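You operate a simulated robot arm through the tools that you are given. There is no shell and no other tool. Be economical: measure what you need, move in short steps, check, and stop when the job is done.

You run a simulated robot arm. Do the job below in one go: nothing can be reset, and whatever is moved stays where it is left.

TASK
Fill the tall blue cup to its upper line and the tall green cup to its upper line.
Fine: use the swing tap; open the tank valve first and close it at the end. Where these are worked on the way, their far stop is far enough and under half their travel is too little: tank valve.

It is judged by the outcome, as a careful person would: the job done as asked, and still so three seconds after it is handed in. It fails if anything else is knocked over, pushed out of place, dropped, spilled or broken.

THE ROBOT
A 6-joint arm with a two-finger parallel gripper, fixed in place. Base frame: the origin is at the foot of the arm, x ahead of it, y to its left, z up. Units: m, rad, N and s.
With the tool pointing down near the work surface it reaches from about 0.24 to 0.66 m from the base axis. Its first joint turns from -1.152 to 1.152 rad. Payload 2.9 kg.
Tool frame: the origin (TCP) lies between the finger pads and is the grasp point; the fingertips stand 0.03 m ahead of it; z points along the fingers, y is the line along which they close. Largest opening 0.11 m; finger width 0.02, thickness 0.01; the body of the gripper, 0.048 by 0.112 m, starts 0.055 m behind the TCP.
Orientation is that of the tool frame in the base frame, as a unit quaternion [w, x, y, z]. With the fingers straight down and closing along the base's y, the tool's x points along the base's -x, its y along +y and its z along -z.

THE INTERFACE
- The arm moves only by the tool apply_moves. Its argument "increments" is one flat list of numbers, 7 for each row, row after row: the shift along the tool's x, y, z in units of 100 mm (1.0 is 100 mm), then the turn, a rotation vector about the tool's x, y, z in units of 60 degrees (1.0 is 60 degrees), then the opening, from 0 (shut) to 1 (fully open). In form: [dx, dy, dz, ax, ay, az, gripper, dx, dy, dz, ax, ay, az, gripper, ...]. A call has 1 to 10 rows; each row is the pose to reach, as a shift and turn from the pose commanded when the call began, along the tool's axes at that moment. A call with a number of a shift or a turn outside -1 to 1 is refused whole. Rows are played at 5 a second. More than 0.05 m and 0.15 rad between two rows, or a gripper value outside its range, and nothing of the call is played. Where a pose cannot be reached the arm comes as near as it can. A force on the tool above 40 N (or 10 N above the force at the start of the call, whichever is more), or a blocked arm, ends the call early, and 0.2 s more pass. Each finger travels about 0.108 m/s and halts on what it meets, pressing with about 33 N; the grip force reading is that of the motor and also rises with nothing between the fingers. The clock runs only during rows and for 0.2 s after the last one: add rows that repeat a pose to give the fingers time. It gives the time, the measured TCP pose, the force on the tool (base axes), the opening and the grip force at its end, in the units of the frame above (readings bear some noise), with the torque about the TCP (base axes, N m) and any sound that the robot's microphone picked up, and new pictures: "pictures" is both (left out), scene, wrist or none.
- Cameras (640 x 400 px; columns grow to the right, rows downward): "scene" is fixed at [0.0858, 0.4378, 1.3817]; the picture's right is [-0.68, -0.73, 0.00], its down [-0.43, 0.40, -0.80] and it looks along [0.59, -0.55, -0.59] (base axes); focal length 249 px, centre (320, 200). "wrist" rides on the gripper at [0.072, 0.017, -0.103] in the tool frame; the picture's right is [-0.23, 0.97, 0.00], its down [-0.76, -0.18, -0.62] and it looks along [-0.61, -0.14, 0.78] (tool axes); focal length 222 px, centre (320, 200). There is no depth. A picture from a camera that has moved, and an enlarged one, comes with that camera's place and axes in the base frame and with its lens.
- close_up(camera, box): a new picture of the part [left, top, right, bottom] of that camera's present view, enlarged. The clock stands still meanwhile.
- close_job(): hands the job in; it is judged then, once.

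Work in short steps. Places have to be worked out from the pictures, the camera data and where the tool is seen: move nearer, look again, correct. Check each grasp and each placing, and mend what went wrong. You have 120 turns and 200 pictures in all, those below and enlarged ones among them. Open the gripper and draw the arm clear of the work before you hand the job in, unless the task says otherwise; then end with one line.

The tools are called after "Request:" by a JSON object that holds its "fn" and its "kwargs". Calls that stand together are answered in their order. apply_moves: Moves the arm, as the interface text tells. Its arguments: {"type":"object","properties":{"increments":{"type":"array","items":{"type":"number"}},"pictures":{"type":"string","enum":["both","scene","wrist","none"]}},"required":["increments"]} The other tools are called the same way: close_up (camera, box) takes an enlarged picture of a part of a camera's view; close_job () hands the job in.

At the start:

```text
time: 0.0
tcp_pos: [0.3287, 0.2106, 1.2368]
orientation: [0.0, 0.0, 1.0, -0.001]
ft_force: [-0.1, 0.4, -0.1]
wrist_torque: [0.0, -0.03, 0.0]
grip_width: 0.1101
gripper_force: 0.1
```

scene: 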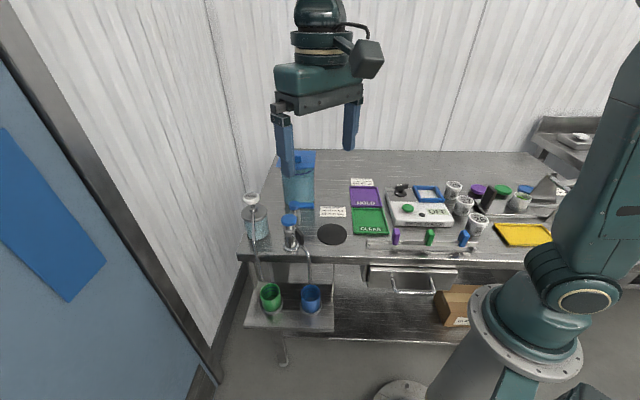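
wrist: 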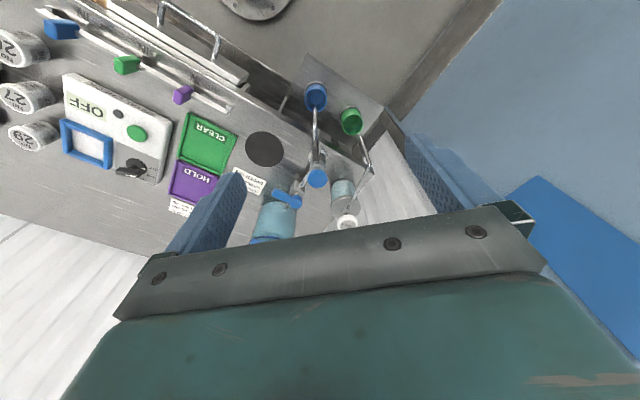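

I'll look closer at the cups, the taps and the tank first.

Request:
{"fn": "close_up", "kwargs": {"camera": "scene", "box": [230, 140, 390, 240]}}

Request:
{"fn": "close_up", "kwargs": {"camera": "scene", "box": [230, 230, 390, 330]}}

Request:
{"fn": "close_up", "kwargs": {"camera": "wrist", "box": [220, 70, 412, 250]}}

```text
4.00 times, centred on (310, 190) of scene
camera zoom: at [0.0858, 0.4378, 1.3817], right [-0.68, -0.73, 0.0], down [-0.43, 0.4, -0.8], along [0.59, -0.55, -0.59], focal length 996 px, centre (360, 240)
```

zoom: 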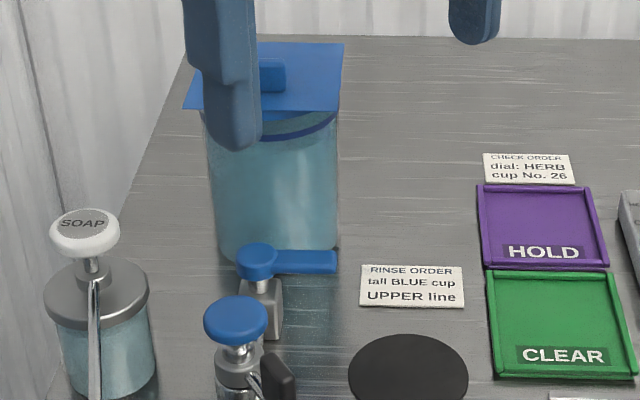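

```text
4.00 times, centred on (310, 280) of scene
camera zoom: at [0.0858, 0.4378, 1.3817], right [-0.68, -0.73, 0.0], down [-0.43, 0.4, -0.8], along [0.59, -0.55, -0.59], focal length 996 px, centre (360, -120)
```

zoom: 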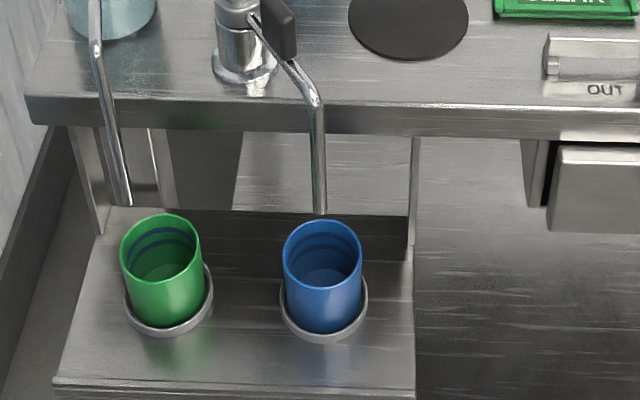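

```text
2.22 times, centred on (316, 160) of wrist
camera zoom: at [0.2557, 0.2279, 1.3385], right [0.23, 0.97, 0.0], down [0.76, -0.18, 0.62], along [0.61, -0.14, -0.78], focal length 494 px, centre (329, 289)
```

zoom: 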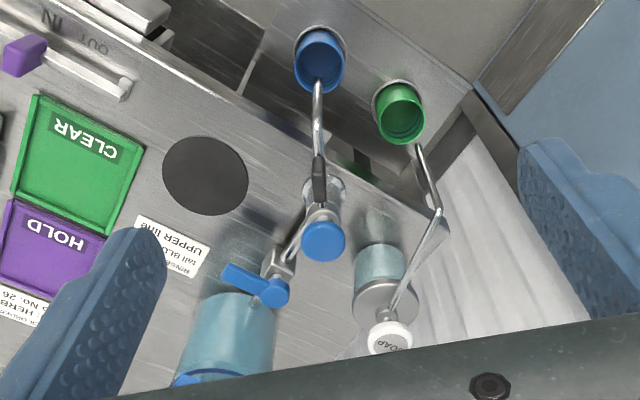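

The table top comes out near z = 0.88. The tap knob is at about (0.49, 0.17, 0.97) and the tank valve hub at (0.554, 0.103, 0.948), its lever tip near (0.519, 0.062). I'll move back and down for a closer wrist view.

Request:
{"fn": "apply_moves", "kwargs": {"increments": [0, 0, 0.4, 0, 0, 0, 0.5, 0, 0, 0.8, 0, 0, 0, 0.2, 0, 0, 1.0, 0, 0, 0, 0, 0, 0, 1.0, 0, 0, 0, 0]}}

```text
time: 1.0
tcp_pos: [0.3297, 0.2111, 1.135]
orientation: [0.0, 0.0, 1.0, 0.001]
ft_force: [-0.3, 0.3, 0.3]
wrist_torque: [0.0, 0.0, 0.03]
grip_width: 0.0
gripper_force: 33.3
camera wrist: at [0.256, 0.2286, 1.2376], right [0.23, 0.97, 0.0], down [0.76, -0.18, 0.62], along [0.61, -0.14, -0.78], focal length 222 px, centre (320, 200)
```

scene: 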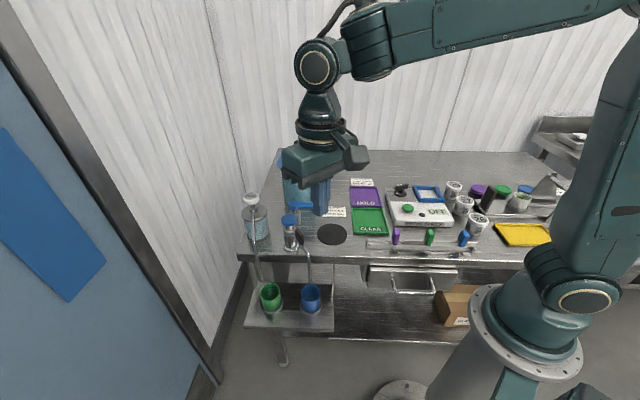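
wrist: 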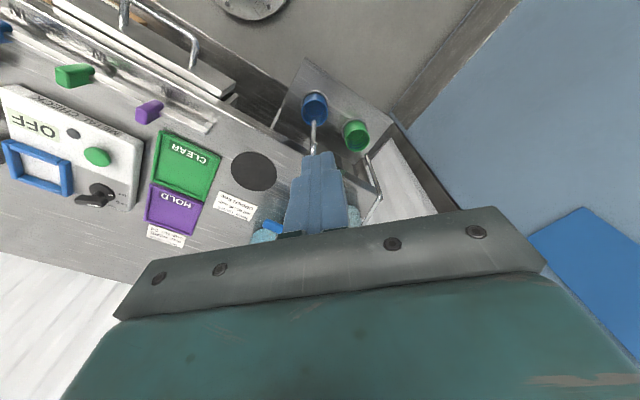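

The closed fingers hide the tap from here. I'll step sideways towards −y to see it beside the fingers.

Request:
{"fn": "apply_moves", "kwargs": {"increments": [0, -0.4, 0.1, 0, 0, 0, 0, 0, -0.8, 0.2, 0, 0, 0, 0, -0.3, -1.0, 0.4, 0, 0, 0, 0, -0.3, -1.0, 0.4, 0, 0, 0, 0]}}

Request:
{"fn": "close_up", "kwargs": {"camera": "wrist", "box": [280, 40, 500, 220]}}

Request:
{"fn": "close_up", "kwargs": {"camera": "scene", "box": [235, 185, 335, 260]}}

```text
time: 2.0
tcp_pos: [0.3581, 0.1118, 1.0939]
orientation: [-0.001, -0.001, 1.0, 0.0]
ft_force: [-0.8, -0.3, -0.3]
wrist_torque: [0.03, 0.02, -0.02]
grip_width: 0.0
gripper_force: 32.6
camera wrist: at [0.2859, 0.1291, 1.1974], right [0.23, 0.97, 0.0], down [0.76, -0.18, 0.62], along [0.61, -0.14, -0.78], focal length 222 px, centre (320, 200)
```

scene: 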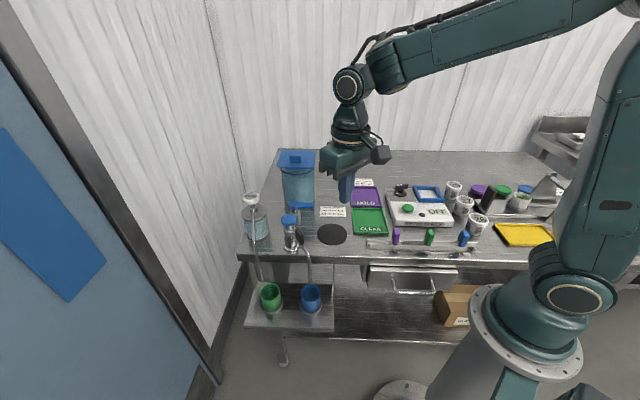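
wrist: 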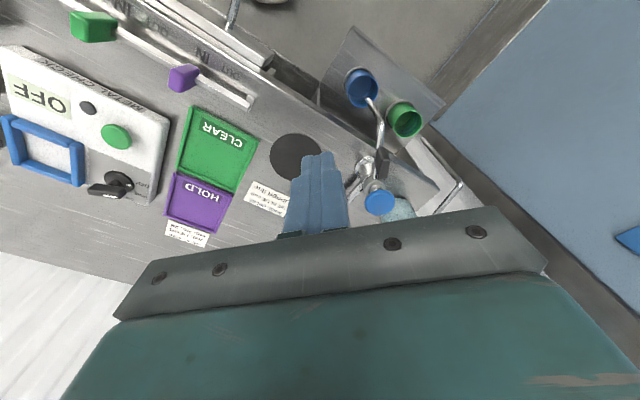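

```text
2.22 times, centred on (390, 130) of wrist
camera zoom: at [0.2859, 0.1291, 1.1974], right [0.23, 0.97, 0.0], down [0.76, -0.18, 0.62], along [0.61, -0.14, -0.78], focal length 494 px, centre (164, 356)
```

zoom: 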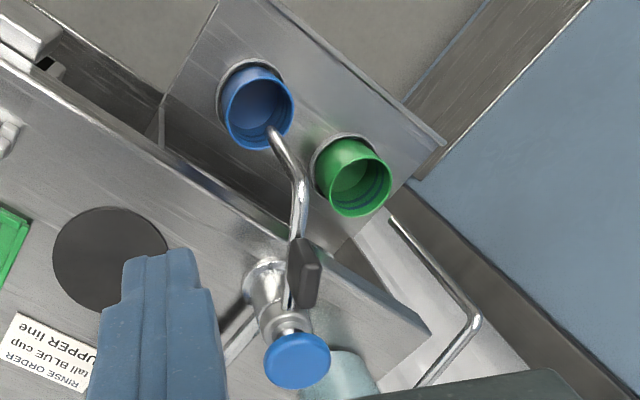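

```text
5.33 times, centred on (285, 222) of scene
camera zoom: at [0.0859, 0.4378, 1.3817], right [-0.68, -0.73, 0.0], down [-0.43, 0.4, -0.8], along [0.59, -0.55, -0.59], focal length 1328 px, centre (507, 80)
```

zoom: 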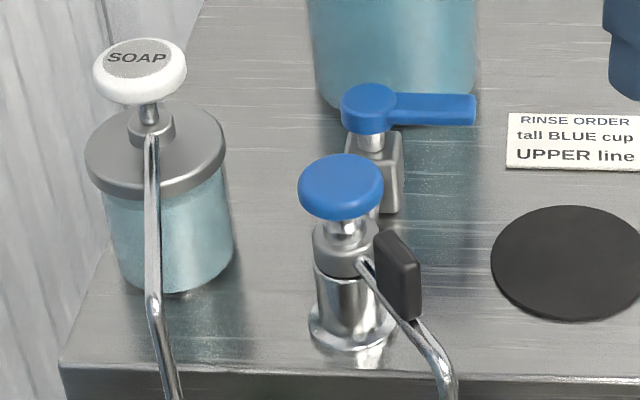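

The tap looks like a push-down knob with a black swing grip on its spout. I'll check the tank valve for markings before pushing its lever.

Request:
{"fn": "close_up", "kwargs": {"camera": "scene", "box": [280, 192, 336, 234]}}

Request:
{"fn": "close_up", "kwargs": {"camera": "scene", "box": [255, 270, 335, 330]}}

```text
9.52 times, centred on (308, 213) of scene
camera zoom: at [0.0859, 0.4378, 1.3817], right [-0.68, -0.73, 0.0], down [-0.43, 0.4, -0.8], along [0.59, -0.55, -0.59], focal length 2371 px, centre (434, 76)
```

zoom: 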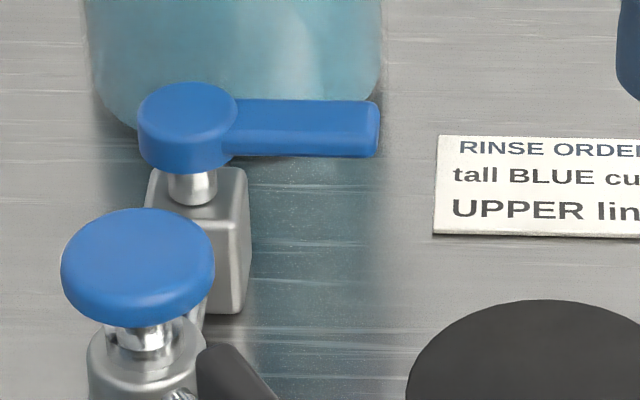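

```text
6.67 times, centred on (295, 300) of scene
camera zoom: at [0.0859, 0.4378, 1.3817], right [-0.68, -0.73, 0.0], down [-0.43, 0.4, -0.8], along [0.59, -0.55, -0.59], focal length 1660 px, centre (487, -467)
```

zoom: 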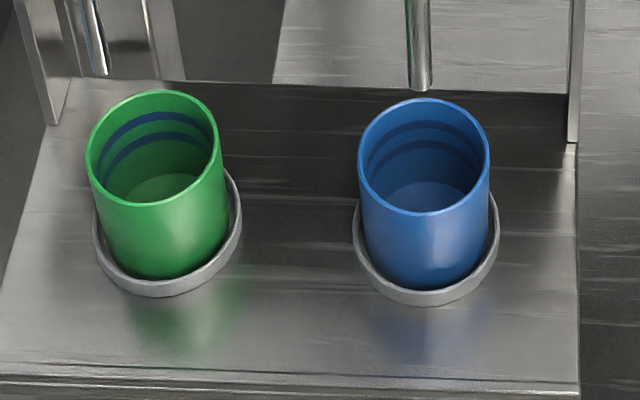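

The lever sits across the tank-to-tap pipe, so it reads closed. I'll turn the gripper 43° so its body runs parallel to the tank lid, and move over the lever's far side.

Request:
{"fn": "apply_moves", "kwargs": {"increments": [-0.16, -0.05, 0, 0, 0, 0.12, 0, -0.32, -0.1, 0, 0, 0, 0.24, 0, -0.48, -0.15, 0, 0, 0, 0.36, 0, -0.64, -0.2, 0, 0, 0, 0.48, 0, -0.8, -0.25, 0, 0, 0, 0.6, 0, -0.96, -0.3, 0, 0, 0, 0.717, 0, -0.96, -0.3, 0, 0, 0, 0.717, 0], "pictures": "none"}}

Request:
{"fn": "apply_moves", "kwargs": {"increments": [-0.3, 0.15, 0, 0, 0, 0, 0, -0.6, 0.3, 0, 0, 0, 0, -0.9, 0.444, 0, 0, 0, 0, 0, -0.9, 0.444, 0, 0, 0, 0, 0]}}

Request:
{"fn": "close_up", "kwargs": {"camera": "scene", "box": [250, 140, 370, 230]}}

```text
time: 3.6
tcp_pos: [0.4541, 0.0807, 1.0939]
orientation: [0.0, 0.367, 0.93, 0.0]
ft_force: [0.1, -0.5, -0.9]
wrist_torque: [-0.03, 0.0, 0.04]
grip_width: 0.0
gripper_force: 33.2
```

```text
refused: increments must hold 7 numbers for each row
```

```text
4.44 times, centred on (310, 185) of scene
camera zoom: at [0.0859, 0.4378, 1.3817], right [-0.68, -0.73, 0.0], down [-0.43, 0.4, -0.8], along [0.59, -0.55, -0.59], focal length 1106 px, centre (364, 267)
```

zoom: 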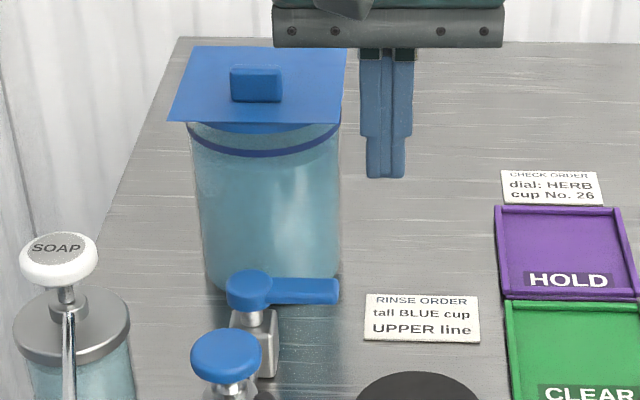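

The turn came out right, with tool x at about (−0.73, 0.68). I'll repeat the refused move with its rows corrected.

Request:
{"fn": "apply_moves", "kwargs": {"increments": [-0.3, 0.15, 0, 0, 0, 0, 0, -0.6, 0.3, 0, 0, 0, 0, 0, -0.9, 0.444, 0, 0, 0, 0, 0, -0.9, 0.444, 0, 0, 0, 0, 0]}}

Request:
{"fn": "close_up", "kwargs": {"camera": "scene", "box": [250, 140, 370, 230]}}

```text
time: 4.6
tcp_pos: [0.5511, 0.0508, 1.095]
orientation: [0.0, 0.367, 0.93, 0.0]
ft_force: [-0.7, 0.3, -0.4]
wrist_torque: [0.01, 0.01, -0.01]
grip_width: 0.0
gripper_force: 33.2
camera wrist: at [0.5104, 0.112, 1.1975], right [0.83, 0.56, 0.0], down [0.44, -0.65, 0.62], along [0.35, -0.52, -0.78], focal length 222 px, centre (320, 200)
```

scene: 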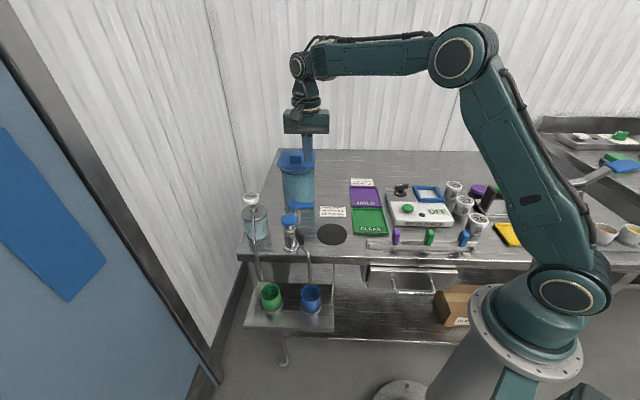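
wrist: 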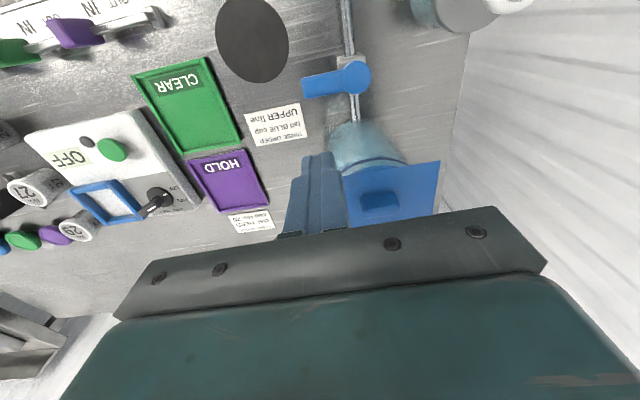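

```text
4.44 times, centred on (310, 185) of scene
camera zoom: at [0.0859, 0.4378, 1.3817], right [-0.68, -0.73, 0.0], down [-0.43, 0.4, -0.8], along [0.59, -0.55, -0.59], focal length 1106 px, centre (364, 267)
```

zoom: 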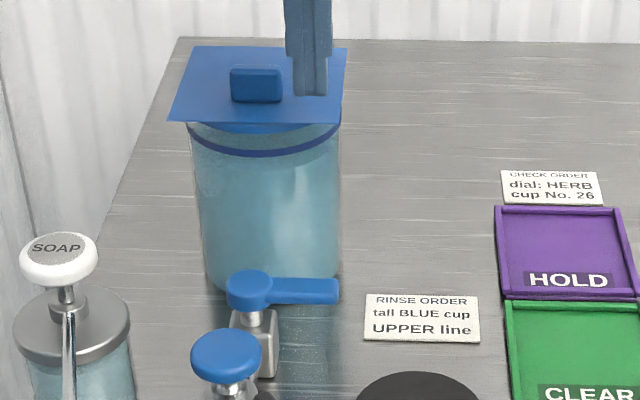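

The finger stands on the tank side of the lever and should clear the lid by about 3 cm. I'll lower it beside the lever.

Request:
{"fn": "apply_moves", "kwargs": {"increments": [0, 0, 0.4, 0, 0, 0, 0, 0, 0, 0.8, 0, 0, 0, 0, 0, 0, 1.0, 0, 0, 0, 0, 0, 0, 1.0, 0, 0, 0, 0], "pictures": "wrist"}}

Request:
{"fn": "close_up", "kwargs": {"camera": "scene", "box": [260, 150, 340, 230]}}

```text
time: 5.6
tcp_pos: [0.5515, 0.0506, 0.9938]
orientation: [0.0, 0.367, 0.93, 0.0]
ft_force: [0.4, 0.1, 0.9]
wrist_torque: [0.01, 0.01, -0.01]
grip_width: 0.0001
gripper_force: 33.2
camera wrist: at [0.5097, 0.1135, 1.098], right [0.83, 0.56, 0.0], down [0.44, -0.65, 0.62], along [0.35, -0.52, -0.78], focal length 222 px, centre (320, 200)
```

wrist: 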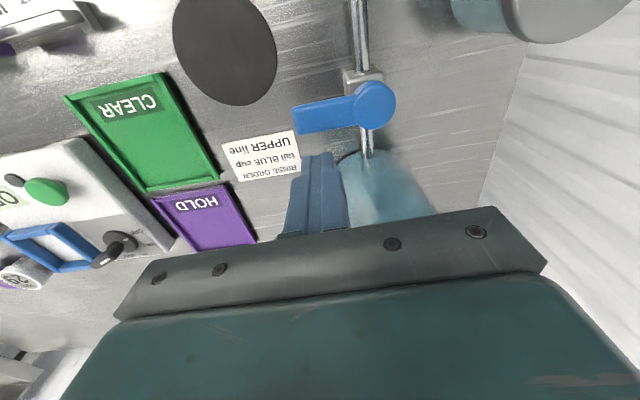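

```text
5.00 times, centred on (300, 190) of scene
camera zoom: at [0.0858, 0.4378, 1.3817], right [-0.68, -0.73, 0.0], down [-0.43, 0.4, -0.8], along [0.59, -0.55, -0.59], focal length 1245 px, centre (420, 250)
```

zoom: 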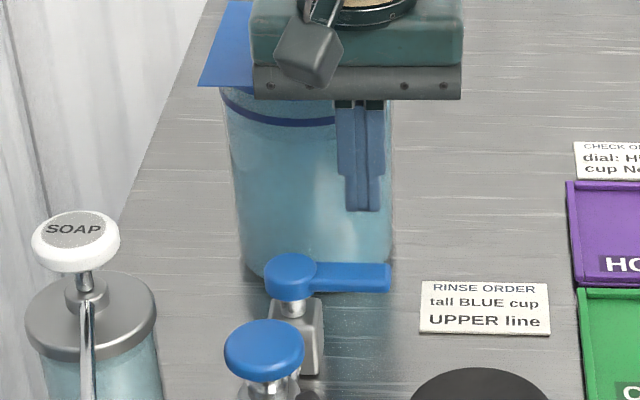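

The finger is about 9 mm clear of the lever's side and 42 mm out from the hub. I'll lower it 39 mm.

Request:
{"fn": "apply_moves", "kwargs": {"increments": [0, 0, 0.2, 0, 0, 0, 0, 0, 0, 0.39, 0, 0, 0, 0, 0, 0, 0.39, 0, 0, 0, 0], "pictures": "wrist"}}

Request:
{"fn": "close_up", "kwargs": {"camera": "scene", "box": [260, 150, 340, 230]}}

```text
time: 6.3
tcp_pos: [0.5525, 0.0518, 0.9615]
orientation: [0.0, 0.367, 0.93, 0.001]
ft_force: [-4.6, -0.5, 5.1]
wrist_torque: [-0.01, 0.21, 0.01]
grip_width: 0.0
gripper_force: 32.9
stopped in row 3: the force on the tool passed its limit at 43 N (the readings are from after the stop); the commanded pose is now the measured one
camera wrist: at [0.5091, 0.1132, 1.065], right [0.83, 0.56, 0.0], down [0.43, -0.65, 0.62], along [0.35, -0.52, -0.78], focal length 222 px, centre (320, 200)
```

wrist: 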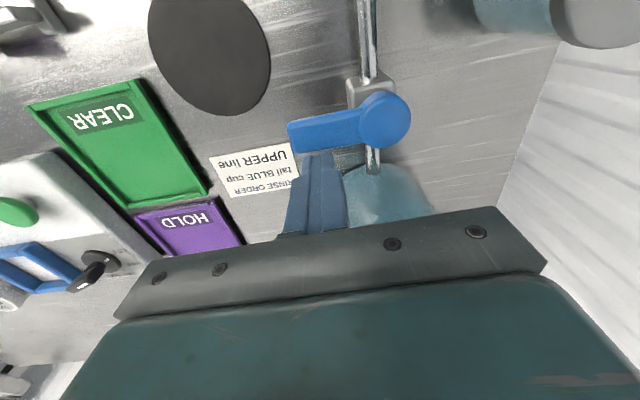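

```text
5.00 times, centred on (300, 190) of scene
camera zoom: at [0.0856, 0.4378, 1.3817], right [-0.68, -0.73, 0.0], down [-0.43, 0.4, -0.8], along [0.59, -0.55, -0.59], focal length 1245 px, centre (420, 250)
```

zoom: 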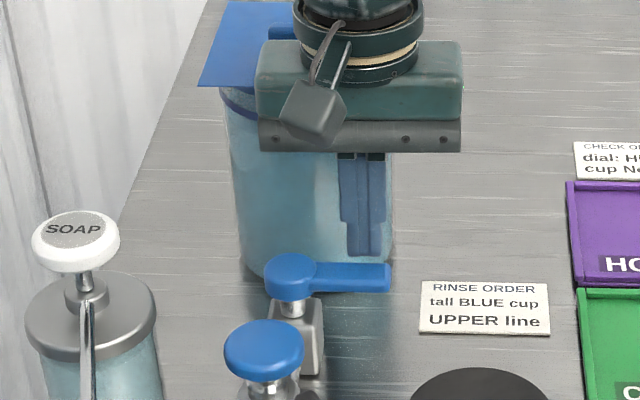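

Something stopped the descent at z = 0.9615, probably the body near the lid rim. The tip is already below the lever's top, so I'll lift 4 mm and make a short trial push along tool +x.

Request:
{"fn": "apply_moves", "kwargs": {"increments": [0, 0, -0.04, 0, 0, 0, 0, 0.07, 0, -0.04, 0, 0, 0, 0, 0.13, -0.01, -0.04, 0, 0, 0, 0, 0.22, -0.03, -0.04, 0, 0, 0, 0, 0.29, -0.04, -0.04, 0, 0, 0, 0], "pictures": "wrist"}}

Request:
{"fn": "close_up", "kwargs": {"camera": "scene", "box": [260, 150, 340, 230]}}

```text
time: 7.5
tcp_pos: [0.5271, 0.0683, 0.9642]
orientation: [0.002, 0.366, 0.931, 0.001]
ft_force: [0.8, -0.6, 0.4]
wrist_torque: [0.03, -0.02, -0.01]
grip_width: 0.0002
gripper_force: 32.7
camera wrist: at [0.4853, 0.1306, 1.0677], right [0.83, 0.56, 0.0], down [0.43, -0.65, 0.62], along [0.35, -0.52, -0.78], focal length 222 px, centre (320, 200)
```

wrist: 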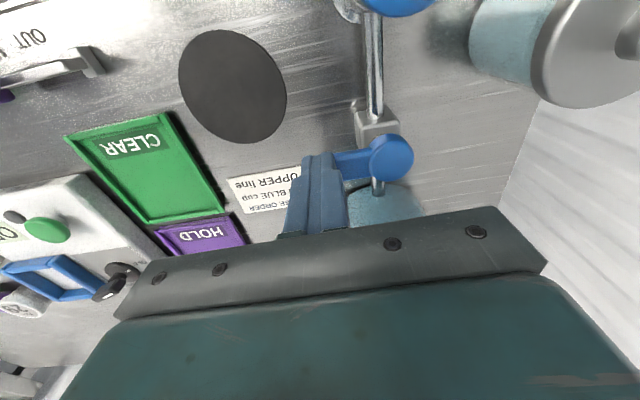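

```text
5.00 times, centred on (300, 190) of scene
camera zoom: at [0.0859, 0.4378, 1.3817], right [-0.68, -0.73, 0.0], down [-0.43, 0.4, -0.8], along [0.59, -0.55, -0.59], focal length 1245 px, centre (420, 250)
```

zoom: 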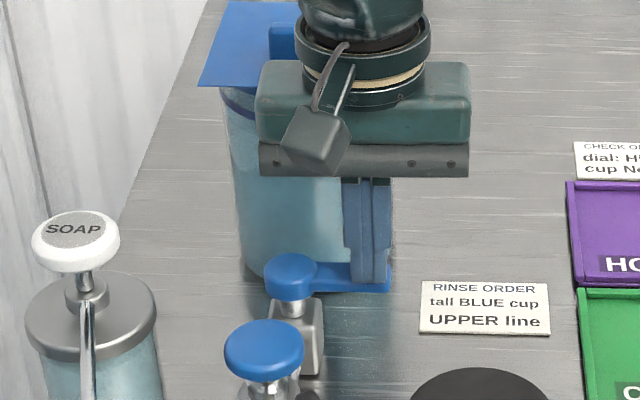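

The lever didn't move and there's no side force, so the finger is riding above it. The lever top must be nearer z = 0.932, and the earlier stop was on its edge. I'll back off further behind the lever before going lower.

Request:
{"fn": "apply_moves", "kwargs": {"increments": [0, 0, -0.12, 0, 0, 0, 0, -0.2, 0.03, -0.12, 0, 0, 0, 0, -0.39, 0.05, -0.12, 0, 0, 0, 0, -0.39, 0.05, 0, 0, 0, 0, 0, -0.39, 0.05, 0.08, 0, 0, 0, 0, -0.39, 0.05, 0.15, 0, 0, 0, 0], "pictures": "wrist"}}

Request:
{"fn": "close_up", "kwargs": {"camera": "scene", "box": [260, 150, 340, 230]}}

```text
time: 9.1
tcp_pos: [0.5622, 0.0461, 0.9588]
orientation: [0.009, 0.367, 0.93, 0.003]
ft_force: [-1.3, 0.5, 11.5]
wrist_torque: [-0.23, -0.59, -0.04]
grip_width: 0.0
gripper_force: 33.3
stopped in row 6: the force on the tool passed its limit at 42 N (the readings are from after the stop); the commanded pose is now the measured one
camera wrist: at [0.5179, 0.1072, 1.061], right [0.83, 0.56, 0.02], down [0.42, -0.65, 0.63], along [0.36, -0.52, -0.78], focal length 222 px, centre (320, 200)
```

wrist: 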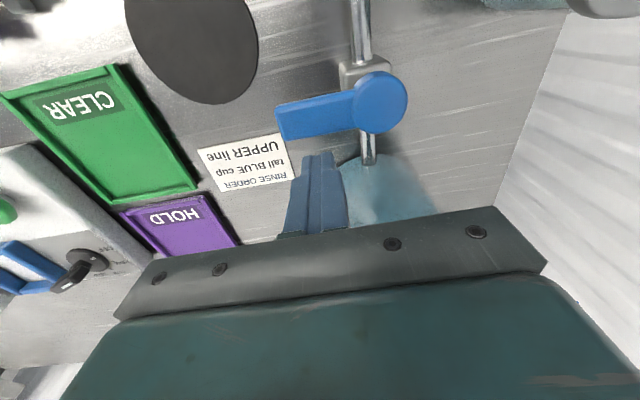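

```text
5.00 times, centred on (300, 190) of scene
camera zoom: at [0.0856, 0.4378, 1.3817], right [-0.68, -0.73, 0.0], down [-0.43, 0.4, -0.8], along [0.59, -0.55, -0.59], focal length 1245 px, centre (420, 250)
```

zoom: 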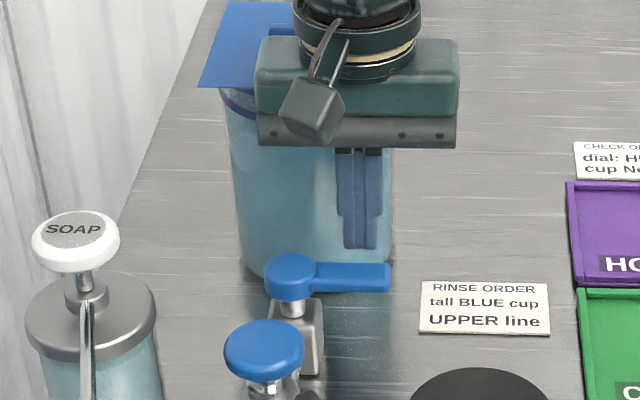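

The body is what touches the lid, since its underside is at about 1.014. I'll lift, tilt the fingers 20° so the body leans away from the tank, and then go down behind the lever.

Request:
{"fn": "apply_moves", "kwargs": {"increments": [0, 0, -0.15, 0, 0, 0, 0, 0.1, -0.02, -0.2, 0, -0.11, 0, 0, 0.142, -0.02, -0.2, 0, -0.22, 0, 0, 0.142, -0.02, -0.2, 0, -0.333, 0, 0, 0.142, -0.02, -0.05, 0, -0.333, 0, 0, 0.142, -0.02, 0.06, 0, -0.333, 0, 0, 0.142, -0.02, 0.13, 0, -0.333, 0, 0], "pictures": "wrist"}}

Request:
{"fn": "close_up", "kwargs": {"camera": "scene", "box": [260, 150, 340, 230]}}

```text
time: 10.7
tcp_pos: [0.549, 0.0538, 0.9441]
orientation: [0.168, 0.363, 0.914, -0.061]
ft_force: [1.7, -1.7, 2.7]
wrist_torque: [-0.09, -0.04, -0.05]
grip_width: 0.0001
gripper_force: 32.7
camera wrist: at [0.4836, 0.1363, 1.0153], right [0.82, 0.56, 0.09], down [0.23, -0.47, 0.85], along [0.52, -0.68, -0.52], focal length 222 px, centre (320, 200)
```

wrist: 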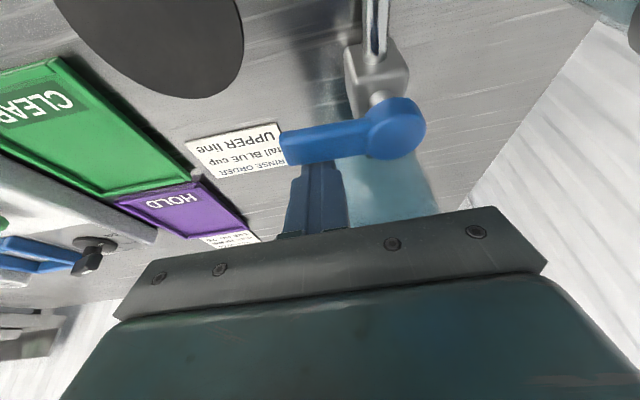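

```text
5.00 times, centred on (300, 190) of scene
camera zoom: at [0.0858, 0.4377, 1.3817], right [-0.68, -0.73, 0.0], down [-0.43, 0.4, -0.8], along [0.59, -0.55, -0.59], focal length 1245 px, centre (420, 250)
```

zoom: 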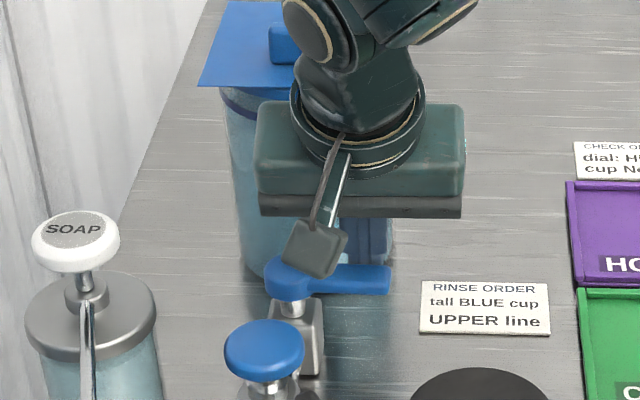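

The lever now hides the fingertips, so the finger is properly behind it. I'll sweep the lever halfway towards the pipe direction.

Request:
{"fn": "apply_moves", "kwargs": {"increments": [0.089, 0.018, -0.032, 0, 0, 0, 0, 0.169, 0, -0.062, 0, 0, 0, 0, 0.244, -0.02, -0.089, 0, 0, 0, 0, 0.329, -0.01, -0.12, 0, 0, 0, 0, 0.409, 0.006, -0.149, 0, 0, 0, 0], "pictures": "wrist"}}

Request:
{"fn": "close_up", "kwargs": {"camera": "scene", "box": [260, 150, 340, 230]}}

```text
time: 11.8
tcp_pos: [0.5168, 0.0839, 0.9419]
orientation: [0.168, 0.361, 0.915, -0.06]
ft_force: [1.2, -2.1, -0.6]
wrist_torque: [0.0, 0.0, -0.01]
grip_width: 0.0001
gripper_force: 33.2
camera wrist: at [0.4519, 0.1667, 1.0136], right [0.82, 0.57, 0.09], down [0.24, -0.47, 0.85], along [0.52, -0.67, -0.52], focal length 222 px, centre (320, 200)
```

wrist: 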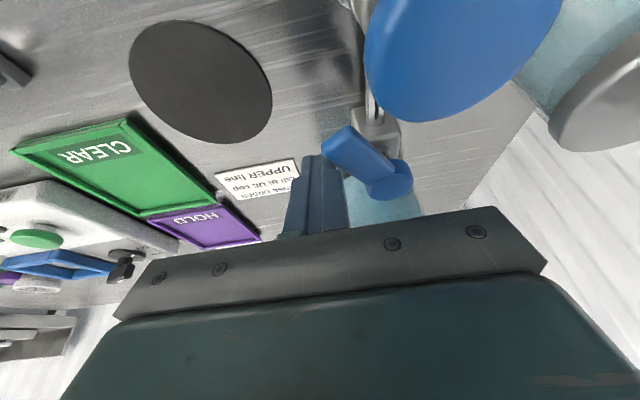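

```text
5.00 times, centred on (300, 190) of scene
camera zoom: at [0.0859, 0.4378, 1.3817], right [-0.68, -0.73, 0.0], down [-0.43, 0.4, -0.8], along [0.59, -0.55, -0.59], focal length 1245 px, centre (420, 250)
```

zoom: 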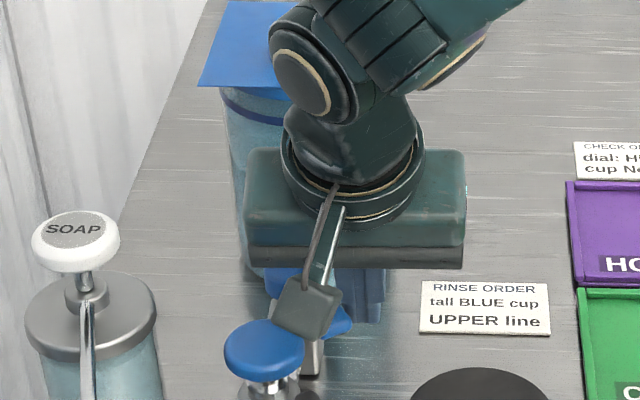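

The lever has turned about halfway. I'll carry on the arc and untilt the tool as I go, which keeps the body and camera clear of the tap knob.

Request:
{"fn": "apply_moves", "kwargs": {"increments": [0.032, 0.047, -0.033, 0, 0.11, 0, 0, 0.064, 0.094, -0.066, 0, 0.22, 0, 0, 0.074, 0.16, -0.08, 0, 0.333, 0, 0, 0.121, 0.234, -0.097, 0, 0.333, 0, 0, 0.138, 0.29, -0.103, 0, 0.333, 0, 0, 0.152, 0.344, -0.109, 0, 0.333, 0, 0], "pictures": "wrist"}}

Request:
{"fn": "close_up", "kwargs": {"camera": "scene", "box": [260, 150, 340, 230]}}

```text
time: 13.2
tcp_pos: [0.5254, 0.112, 0.9485]
orientation: [0.002, 0.375, 0.927, -0.004]
ft_force: [-7.7, -4.9, 5.8]
wrist_torque: [-0.07, 0.07, -0.06]
grip_width: 0.0
gripper_force: 32.6
stopped in row 6: the force on the tool passed its limit at 45 N (the readings are from after the stop); the commanded pose is now the measured one
camera wrist: at [0.4831, 0.1754, 1.051], right [0.84, 0.54, 0.0], down [0.42, -0.65, 0.63], along [0.34, -0.53, -0.78], focal length 222 px, centre (320, 200)
```

wrist: 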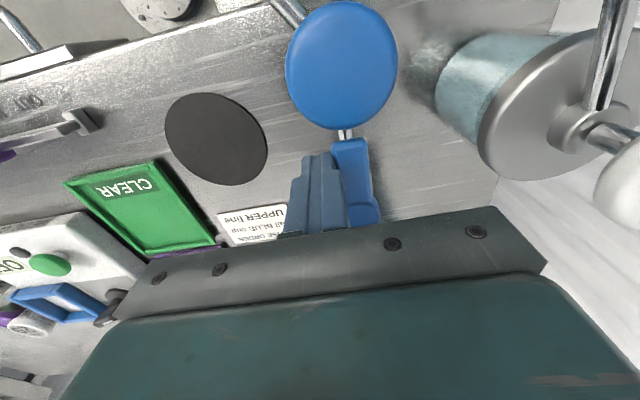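

```text
5.00 times, centred on (300, 190) of scene
camera zoom: at [0.0856, 0.4377, 1.3818], right [-0.68, -0.73, 0.0], down [-0.43, 0.4, -0.8], along [0.59, -0.55, -0.59], focal length 1245 px, centre (420, 250)
```

zoom: 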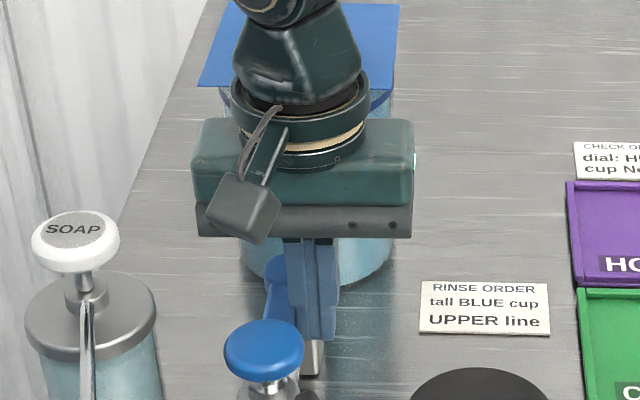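

The lever now lies along the pipe against its far stop, so the valve is open. I'll back off, rise, and move above the tap knob at about (0.491, 0.170).

Request:
{"fn": "apply_moves", "kwargs": {"increments": [0, -0.1, 0, 0, 0, 0, 0, 0, -0.1, -0.35, 0, 0, 0, 0, 0, -0.1, -0.75, 0, 0, 0, 0, 0.3, 0.05, -0.75, 0, 0, 0, 0, 0.647, 0.18, -0.75, 0, 0, 0, 0, 0.647, 0.18, -0.75, 0, 0, 0, 0], "pictures": "wrist"}}

Request:
{"fn": "close_up", "kwargs": {"camera": "scene", "box": [240, 150, 340, 250]}}

```text
time: 14.6
tcp_pos: [0.491, 0.1725, 1.0211]
orientation: [0.003, 0.374, 0.927, -0.003]
ft_force: [0.1, 0.6, -0.2]
wrist_torque: [-0.01, 0.0, -0.01]
grip_width: 0.0002
gripper_force: 33.3
camera wrist: at [0.4486, 0.2355, 1.125], right [0.84, 0.54, 0.0], down [0.42, -0.65, 0.63], along [0.34, -0.53, -0.78], focal length 222 px, centre (320, 200)
```

wrist: 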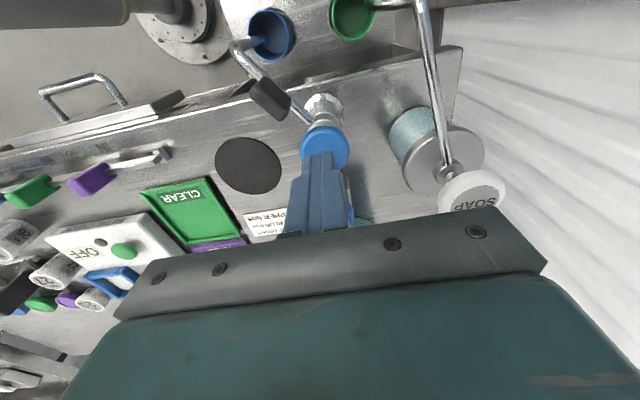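

```text
4.00 times, centred on (290, 200) of scene
camera zoom: at [0.0858, 0.4378, 1.3817], right [-0.68, -0.73, 0.0], down [-0.43, 0.4, -0.8], along [0.59, -0.55, -0.59], focal length 996 px, centre (440, 200)
```

zoom: 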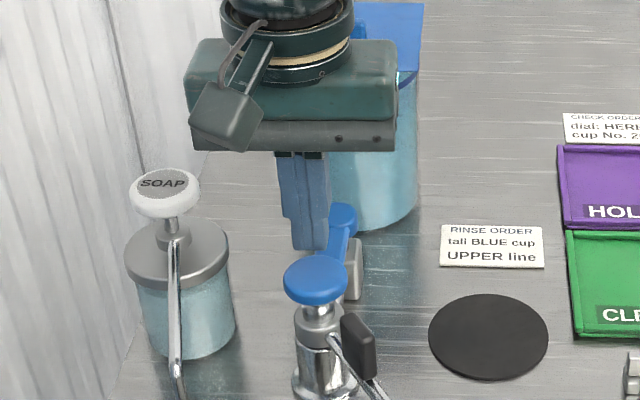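

The valve reads open and the spout tip is aligned with the blue cup. I'll lower the fingertip to touch the knob, then press a few millimetres.

Request:
{"fn": "apply_moves", "kwargs": {"increments": [0, 0, 0.1, 0, 0, 0, 0, 0, 0, 0.2, 0, 0, 0, 0, 0, 0, 0.24, 0, 0, 0, 0], "pictures": "none"}}

Request:
{"fn": "close_up", "kwargs": {"camera": "scene", "box": [240, 190, 340, 330]}}

```text
time: 15.4
tcp_pos: [0.4912, 0.172, 0.9987]
orientation: [0.002, 0.375, 0.927, -0.003]
ft_force: [0.3, -0.1, 0.3]
wrist_torque: [0.01, -0.02, -0.01]
grip_width: 0.0
gripper_force: 33.2
```

```text
2.86 times, centred on (290, 260) of scene
camera zoom: at [0.0858, 0.4378, 1.3817], right [-0.68, -0.73, 0.0], down [-0.43, 0.4, -0.8], along [0.59, -0.55, -0.59], focal length 711 px, centre (406, 29)
```

zoom: 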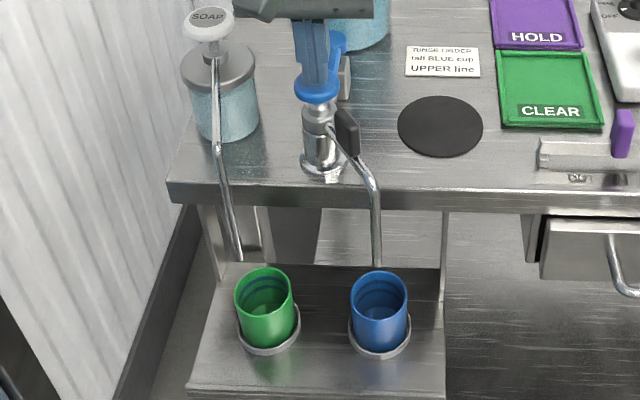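

The fingertip is just above the knob. I'll press in 2 mm steps and watch the force.

Request:
{"fn": "apply_moves", "kwargs": {"increments": [0, 0, 0.03, 0, 0, 0, 0, 0, 0, 0.06, 0, 0, 0, 0], "pictures": "none"}}

Request:
{"fn": "close_up", "kwargs": {"camera": "scene", "box": [255, 220, 335, 330]}}

```text
time: 16.0
tcp_pos: [0.4909, 0.1713, 0.9929]
orientation: [0.003, 0.375, 0.927, -0.002]
ft_force: [-0.8, 0.1, 0.3]
wrist_torque: [0.0, -0.02, 0.02]
grip_width: 0.0001
gripper_force: 33.1
```

```text
3.64 times, centred on (295, 275) of scene
camera zoom: at [0.0858, 0.4378, 1.3817], right [-0.68, -0.73, 0.0], down [-0.43, 0.4, -0.8], along [0.59, -0.55, -0.59], focal length 905 px, centre (411, -73)
```

zoom: 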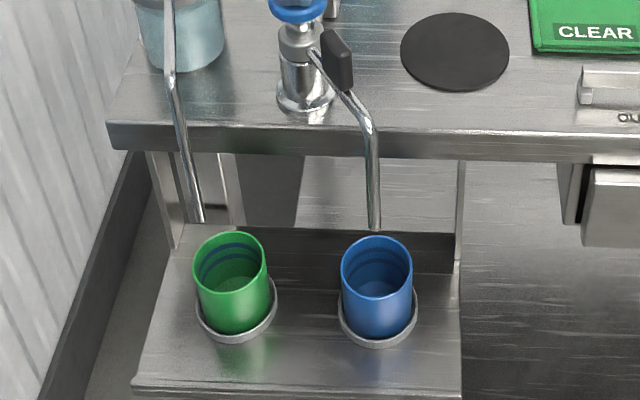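

There's still no contact force, so I'll go down a little further.

Request:
{"fn": "apply_moves", "kwargs": {"increments": [0, 0, 0.03, 0, 0, 0, 0, 0, 0, 0.06, 0, 0, 0, 0], "pictures": "none"}}

Request:
{"fn": "close_up", "kwargs": {"camera": "scene", "box": [255, 190, 335, 310]}}

```text
time: 16.6
tcp_pos: [0.4897, 0.171, 0.9871]
orientation: [0.003, 0.375, 0.927, -0.002]
ft_force: [0.8, -0.1, 2.9]
wrist_torque: [0.0, -0.01, -0.04]
grip_width: 0.0
gripper_force: 33.0
```

```text
3.33 times, centred on (295, 250) of scene
camera zoom: at [0.0858, 0.4378, 1.3817], right [-0.68, -0.73, 0.0], down [-0.43, 0.4, -0.8], along [0.59, -0.55, -0.59], focal length 830 px, centre (403, 33)
```

zoom: 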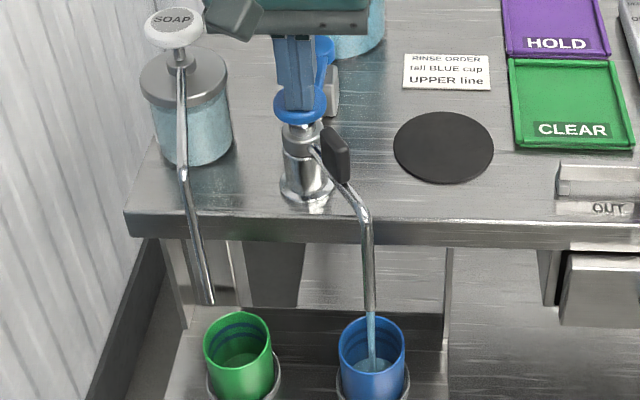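

Water is running into the blue cup. I'll hold for a short moment and check the level.

Request:
{"fn": "apply_moves", "kwargs": {"increments": [0, 0, 0, 0, 0, 0, 0], "pictures": "none"}}

Request:
{"fn": "close_up", "kwargs": {"camera": "scene", "box": [285, 270, 335, 320]}}

```text
time: 17.0
tcp_pos: [0.4909, 0.1709, 0.9868]
orientation: [0.003, 0.374, 0.927, -0.003]
ft_force: [1.5, 0.6, 2.2]
wrist_torque: [0.03, -0.03, -0.03]
grip_width: 0.0
gripper_force: 32.9
```

```text
8.00 times, centred on (310, 295) of scene
camera zoom: at [0.0858, 0.4378, 1.3817], right [-0.68, -0.73, 0.0], down [-0.43, 0.4, -0.8], along [0.59, -0.55, -0.59], focal length 1992 px, centre (400, -560)
```

zoom: 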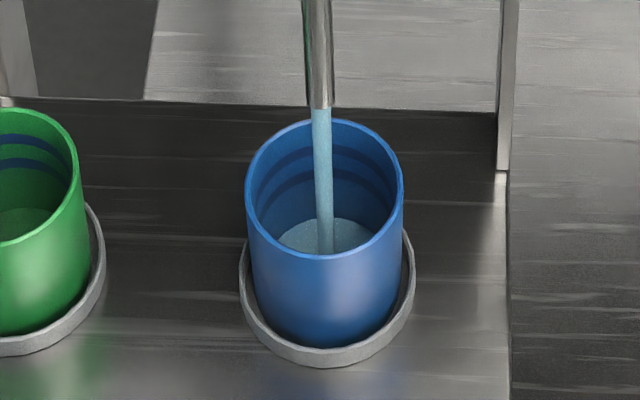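

The level has started to rise; its back edge is at row 218, and the upper line is near row 153. I'll keep the knob held.

Request:
{"fn": "apply_moves", "kwargs": {"increments": [0, 0, 0, 0, 0, 0, 0, 0, 0, 0, 0, 0, 0, 0, 0, 0, 0, 0, 0, 0, 0], "pictures": "none"}}

Request:
{"fn": "close_up", "kwargs": {"camera": "scene", "box": [285, 270, 335, 320]}}

```text
time: 17.8
tcp_pos: [0.4901, 0.1715, 0.9858]
orientation: [0.002, 0.375, 0.927, -0.003]
ft_force: [1.3, -0.3, 2.4]
wrist_torque: [0.02, 0.01, 0.02]
grip_width: 0.0002
gripper_force: 32.6
```

```text
8.00 times, centred on (310, 295) of scene
camera zoom: at [0.0858, 0.4378, 1.3817], right [-0.68, -0.73, 0.0], down [-0.43, 0.4, -0.8], along [0.59, -0.55, -0.59], focal length 1992 px, centre (400, -560)
```

zoom: 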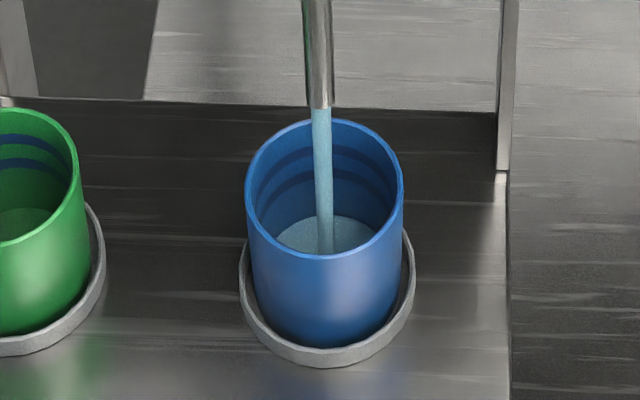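

The flow is slow at this depth, about 3 px in 0.8 s. I'll press 3 mm deeper.

Request:
{"fn": "apply_moves", "kwargs": {"increments": [0, 0, 0.03, 0, 0, 0, 0, 0, 0, 0.03, 0, 0, 0, 0, 0, 0, 0.03, 0, 0, 0, 0], "pictures": "none"}}

Request:
{"fn": "close_up", "kwargs": {"camera": "scene", "box": [285, 270, 335, 320]}}

```text
time: 18.6
tcp_pos: [0.4905, 0.1708, 0.9833]
orientation: [0.003, 0.374, 0.928, -0.002]
ft_force: [-0.6, 1.4, 3.9]
wrist_torque: [0.09, 0.01, 0.01]
grip_width: 0.0001
gripper_force: 33.0
```

```text
8.00 times, centred on (310, 295) of scene
camera zoom: at [0.0858, 0.4378, 1.3817], right [-0.68, -0.73, 0.0], down [-0.43, 0.4, -0.8], along [0.59, -0.55, -0.59], focal length 1992 px, centre (400, -560)
```

zoom: 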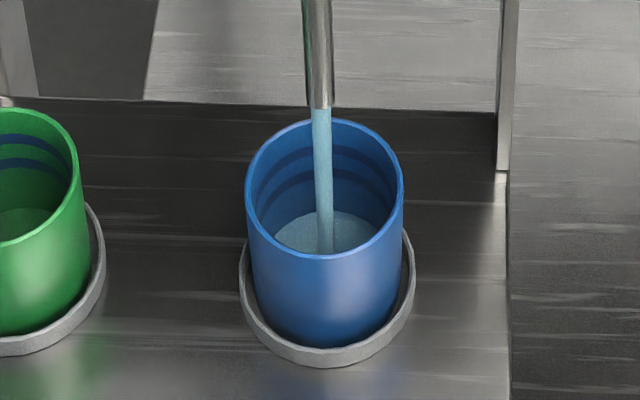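

The level rises about 4–5 px per 0.8 s. I'll hold for a full ten rows.

Request:
{"fn": "apply_moves", "kwargs": {"increments": [0, 0, 0, 0, 0, 0, 0, 0, 0, 0, 0, 0, 0, 0, 0, 0, 0, 0, 0, 0, 0, 0, 0, 0, 0, 0, 0, 0, 0, 0, 0, 0, 0, 0, 0, 0, 0, 0, 0, 0, 0, 0, 0, 0, 0, 0, 0, 0, 0, 0, 0, 0, 0, 0, 0, 0, 0, 0, 0, 0, 0, 0, 0, 0, 0, 0, 0, 0, 0, 0], "pictures": "none"}}

Request:
{"fn": "close_up", "kwargs": {"camera": "scene", "box": [285, 270, 335, 320]}}

```text
time: 20.8
tcp_pos: [0.4907, 0.1704, 0.9841]
orientation: [0.003, 0.374, 0.927, -0.003]
ft_force: [0.1, 0.6, 3.9]
wrist_torque: [0.05, -0.01, 0.02]
grip_width: 0.0
gripper_force: 33.1
```

```text
8.00 times, centred on (310, 295) of scene
camera zoom: at [0.0858, 0.4378, 1.3817], right [-0.68, -0.73, 0.0], down [-0.43, 0.4, -0.8], along [0.59, -0.55, -0.59], focal length 1992 px, centre (400, -560)
```

zoom: 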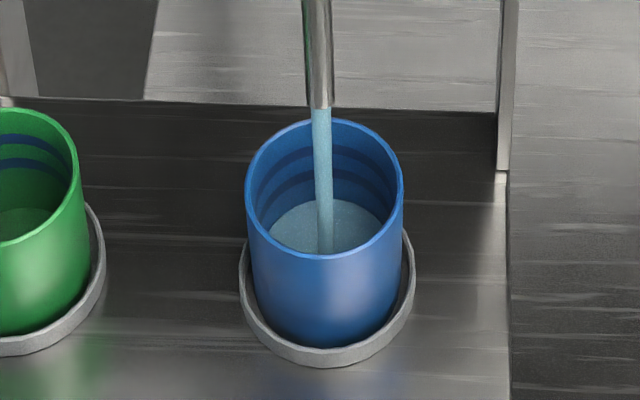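

The level is at row 199 now, rising about 5.5 px/s. I'll hold for two more ten-row spells.

Request:
{"fn": "apply_moves", "kwargs": {"increments": [0, 0, 0, 0, 0, 0, 0, 0, 0, 0, 0, 0, 0, 0, 0, 0, 0, 0, 0, 0, 0, 0, 0, 0, 0, 0, 0, 0, 0, 0, 0, 0, 0, 0, 0, 0, 0, 0, 0, 0, 0, 0, 0, 0, 0, 0, 0, 0, 0, 0, 0, 0, 0, 0, 0, 0, 0, 0, 0, 0, 0, 0, 0, 0, 0, 0, 0, 0, 0, 0], "pictures": "none"}}

Request:
{"fn": "apply_moves", "kwargs": {"increments": [0, 0, 0, 0, 0, 0, 0, 0, 0, 0, 0, 0, 0, 0, 0, 0, 0, 0, 0, 0, 0, 0, 0, 0, 0, 0, 0, 0, 0, 0, 0, 0, 0, 0, 0, 0, 0, 0, 0, 0, 0, 0, 0, 0, 0, 0, 0, 0, 0, 0, 0, 0, 0, 0, 0, 0, 0, 0, 0, 0, 0, 0, 0, 0, 0, 0, 0, 0, 0, 0], "pictures": "none"}}

Request:
{"fn": "close_up", "kwargs": {"camera": "scene", "box": [285, 270, 335, 320]}}

```text
time: 23.0
tcp_pos: [0.4908, 0.1703, 0.9834]
orientation: [0.003, 0.374, 0.927, -0.003]
ft_force: [0.7, 0.0, 4.4]
wrist_torque: [0.03, 0.02, -0.02]
grip_width: 0.0
gripper_force: 32.9
```

```text
time: 25.2
tcp_pos: [0.491, 0.1708, 0.983]
orientation: [0.003, 0.376, 0.927, -0.002]
ft_force: [0.2, -0.8, 3.5]
wrist_torque: [-0.02, 0.0, -0.01]
grip_width: 0.0
gripper_force: 33.3
```

```text
8.00 times, centred on (310, 295) of scene
camera zoom: at [0.0858, 0.4378, 1.3817], right [-0.68, -0.73, 0.0], down [-0.43, 0.4, -0.8], along [0.59, -0.55, -0.59], focal length 1992 px, centre (400, -560)
```

zoom: 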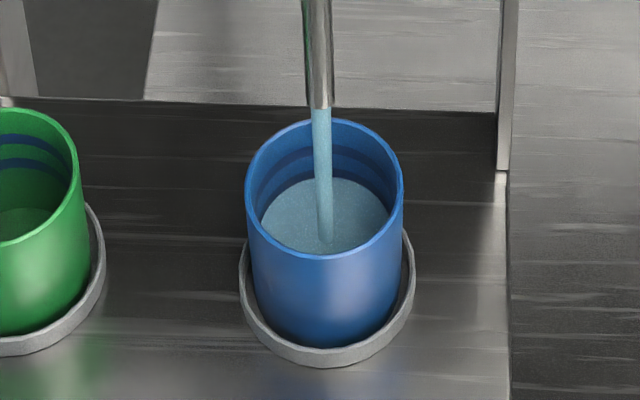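

The level has reached the lower line, at row 177. The upper line's centre is near row 150, about 5 s more, so I'll run 3.4 s and check.

Request:
{"fn": "apply_moves", "kwargs": {"increments": [0, 0, 0, 0, 0, 0, 0, 0, 0, 0, 0, 0, 0, 0, 0, 0, 0, 0, 0, 0, 0, 0, 0, 0, 0, 0, 0, 0, 0, 0, 0, 0, 0, 0, 0, 0, 0, 0, 0, 0, 0, 0, 0, 0, 0, 0, 0, 0, 0, 0, 0, 0, 0, 0, 0, 0, 0, 0, 0, 0, 0, 0, 0, 0, 0, 0, 0, 0, 0, 0], "pictures": "none"}}

Request:
{"fn": "apply_moves", "kwargs": {"increments": [0, 0, 0, 0, 0, 0, 0, 0, 0, 0, 0, 0, 0, 0, 0, 0, 0, 0, 0, 0, 0, 0, 0, 0, 0, 0, 0, 0, 0, 0, 0, 0, 0, 0, 0], "pictures": "none"}}

Request:
{"fn": "close_up", "kwargs": {"camera": "scene", "box": [295, 278, 327, 304]}}

```text
time: 27.4
tcp_pos: [0.4906, 0.17, 0.9839]
orientation: [0.003, 0.375, 0.927, -0.003]
ft_force: [-0.7, -0.5, 4.5]
wrist_torque: [0.02, 0.04, -0.03]
grip_width: 0.0001
gripper_force: 33.0
```

```text
time: 28.6
tcp_pos: [0.4902, 0.1706, 0.9833]
orientation: [0.002, 0.374, 0.927, -0.003]
ft_force: [-0.4, 0.1, 3.7]
wrist_torque: [0.03, 0.05, -0.04]
grip_width: 0.0
gripper_force: 33.0
```

```text
15.38 times, centred on (311, 291) of scene
camera zoom: at [0.0858, 0.4378, 1.3817], right [-0.68, -0.73, 0.0], down [-0.43, 0.4, -0.8], along [0.59, -0.55, -0.59], focal length 3830 px, centre (458, -1200)
```

zoom: 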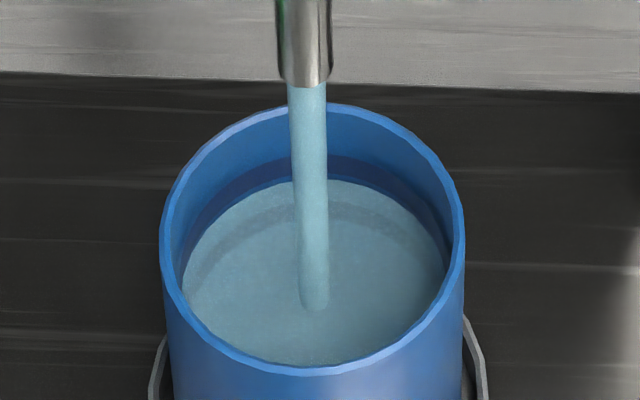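

The level touches the lower edge of the upper line. I'll hold for about 0.8 s more and then release.

Request:
{"fn": "apply_moves", "kwargs": {"increments": [0, 0, 0, 0, 0, 0, 0, 0, 0, 0, 0, 0, 0, 0, 0, 0, 0, 0, 0, 0, 0, 0, 0, 0, 0, 0, 0, 0, 0, 0, -0.2, 0, 0, 0, 0, 0, 0, -0.4, 0, 0, 0, 0], "pictures": "none"}}

Request:
{"fn": "close_up", "kwargs": {"camera": "scene", "box": [295, 278, 327, 304]}}

```text
time: 30.0
tcp_pos: [0.4906, 0.1721, 1.022]
orientation: [0.002, 0.374, 0.928, -0.002]
ft_force: [0.6, 0.8, -0.6]
wrist_torque: [0.01, 0.02, 0.0]
grip_width: 0.0
gripper_force: 33.3
```

```text
15.38 times, centred on (311, 291) of scene
camera zoom: at [0.0858, 0.4378, 1.3817], right [-0.68, -0.73, 0.0], down [-0.43, 0.4, -0.8], along [0.59, -0.55, -0.59], focal length 3830 px, centre (458, -1200)
```

zoom: 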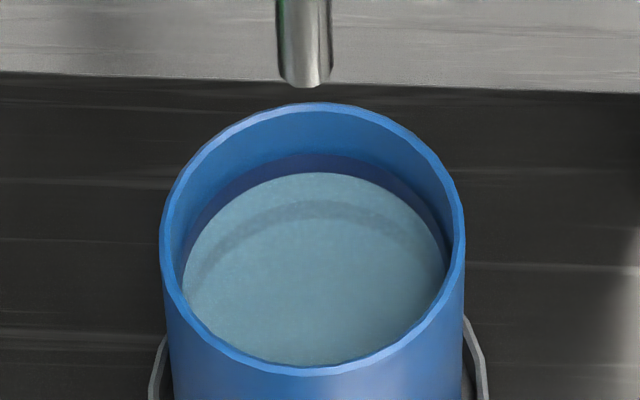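

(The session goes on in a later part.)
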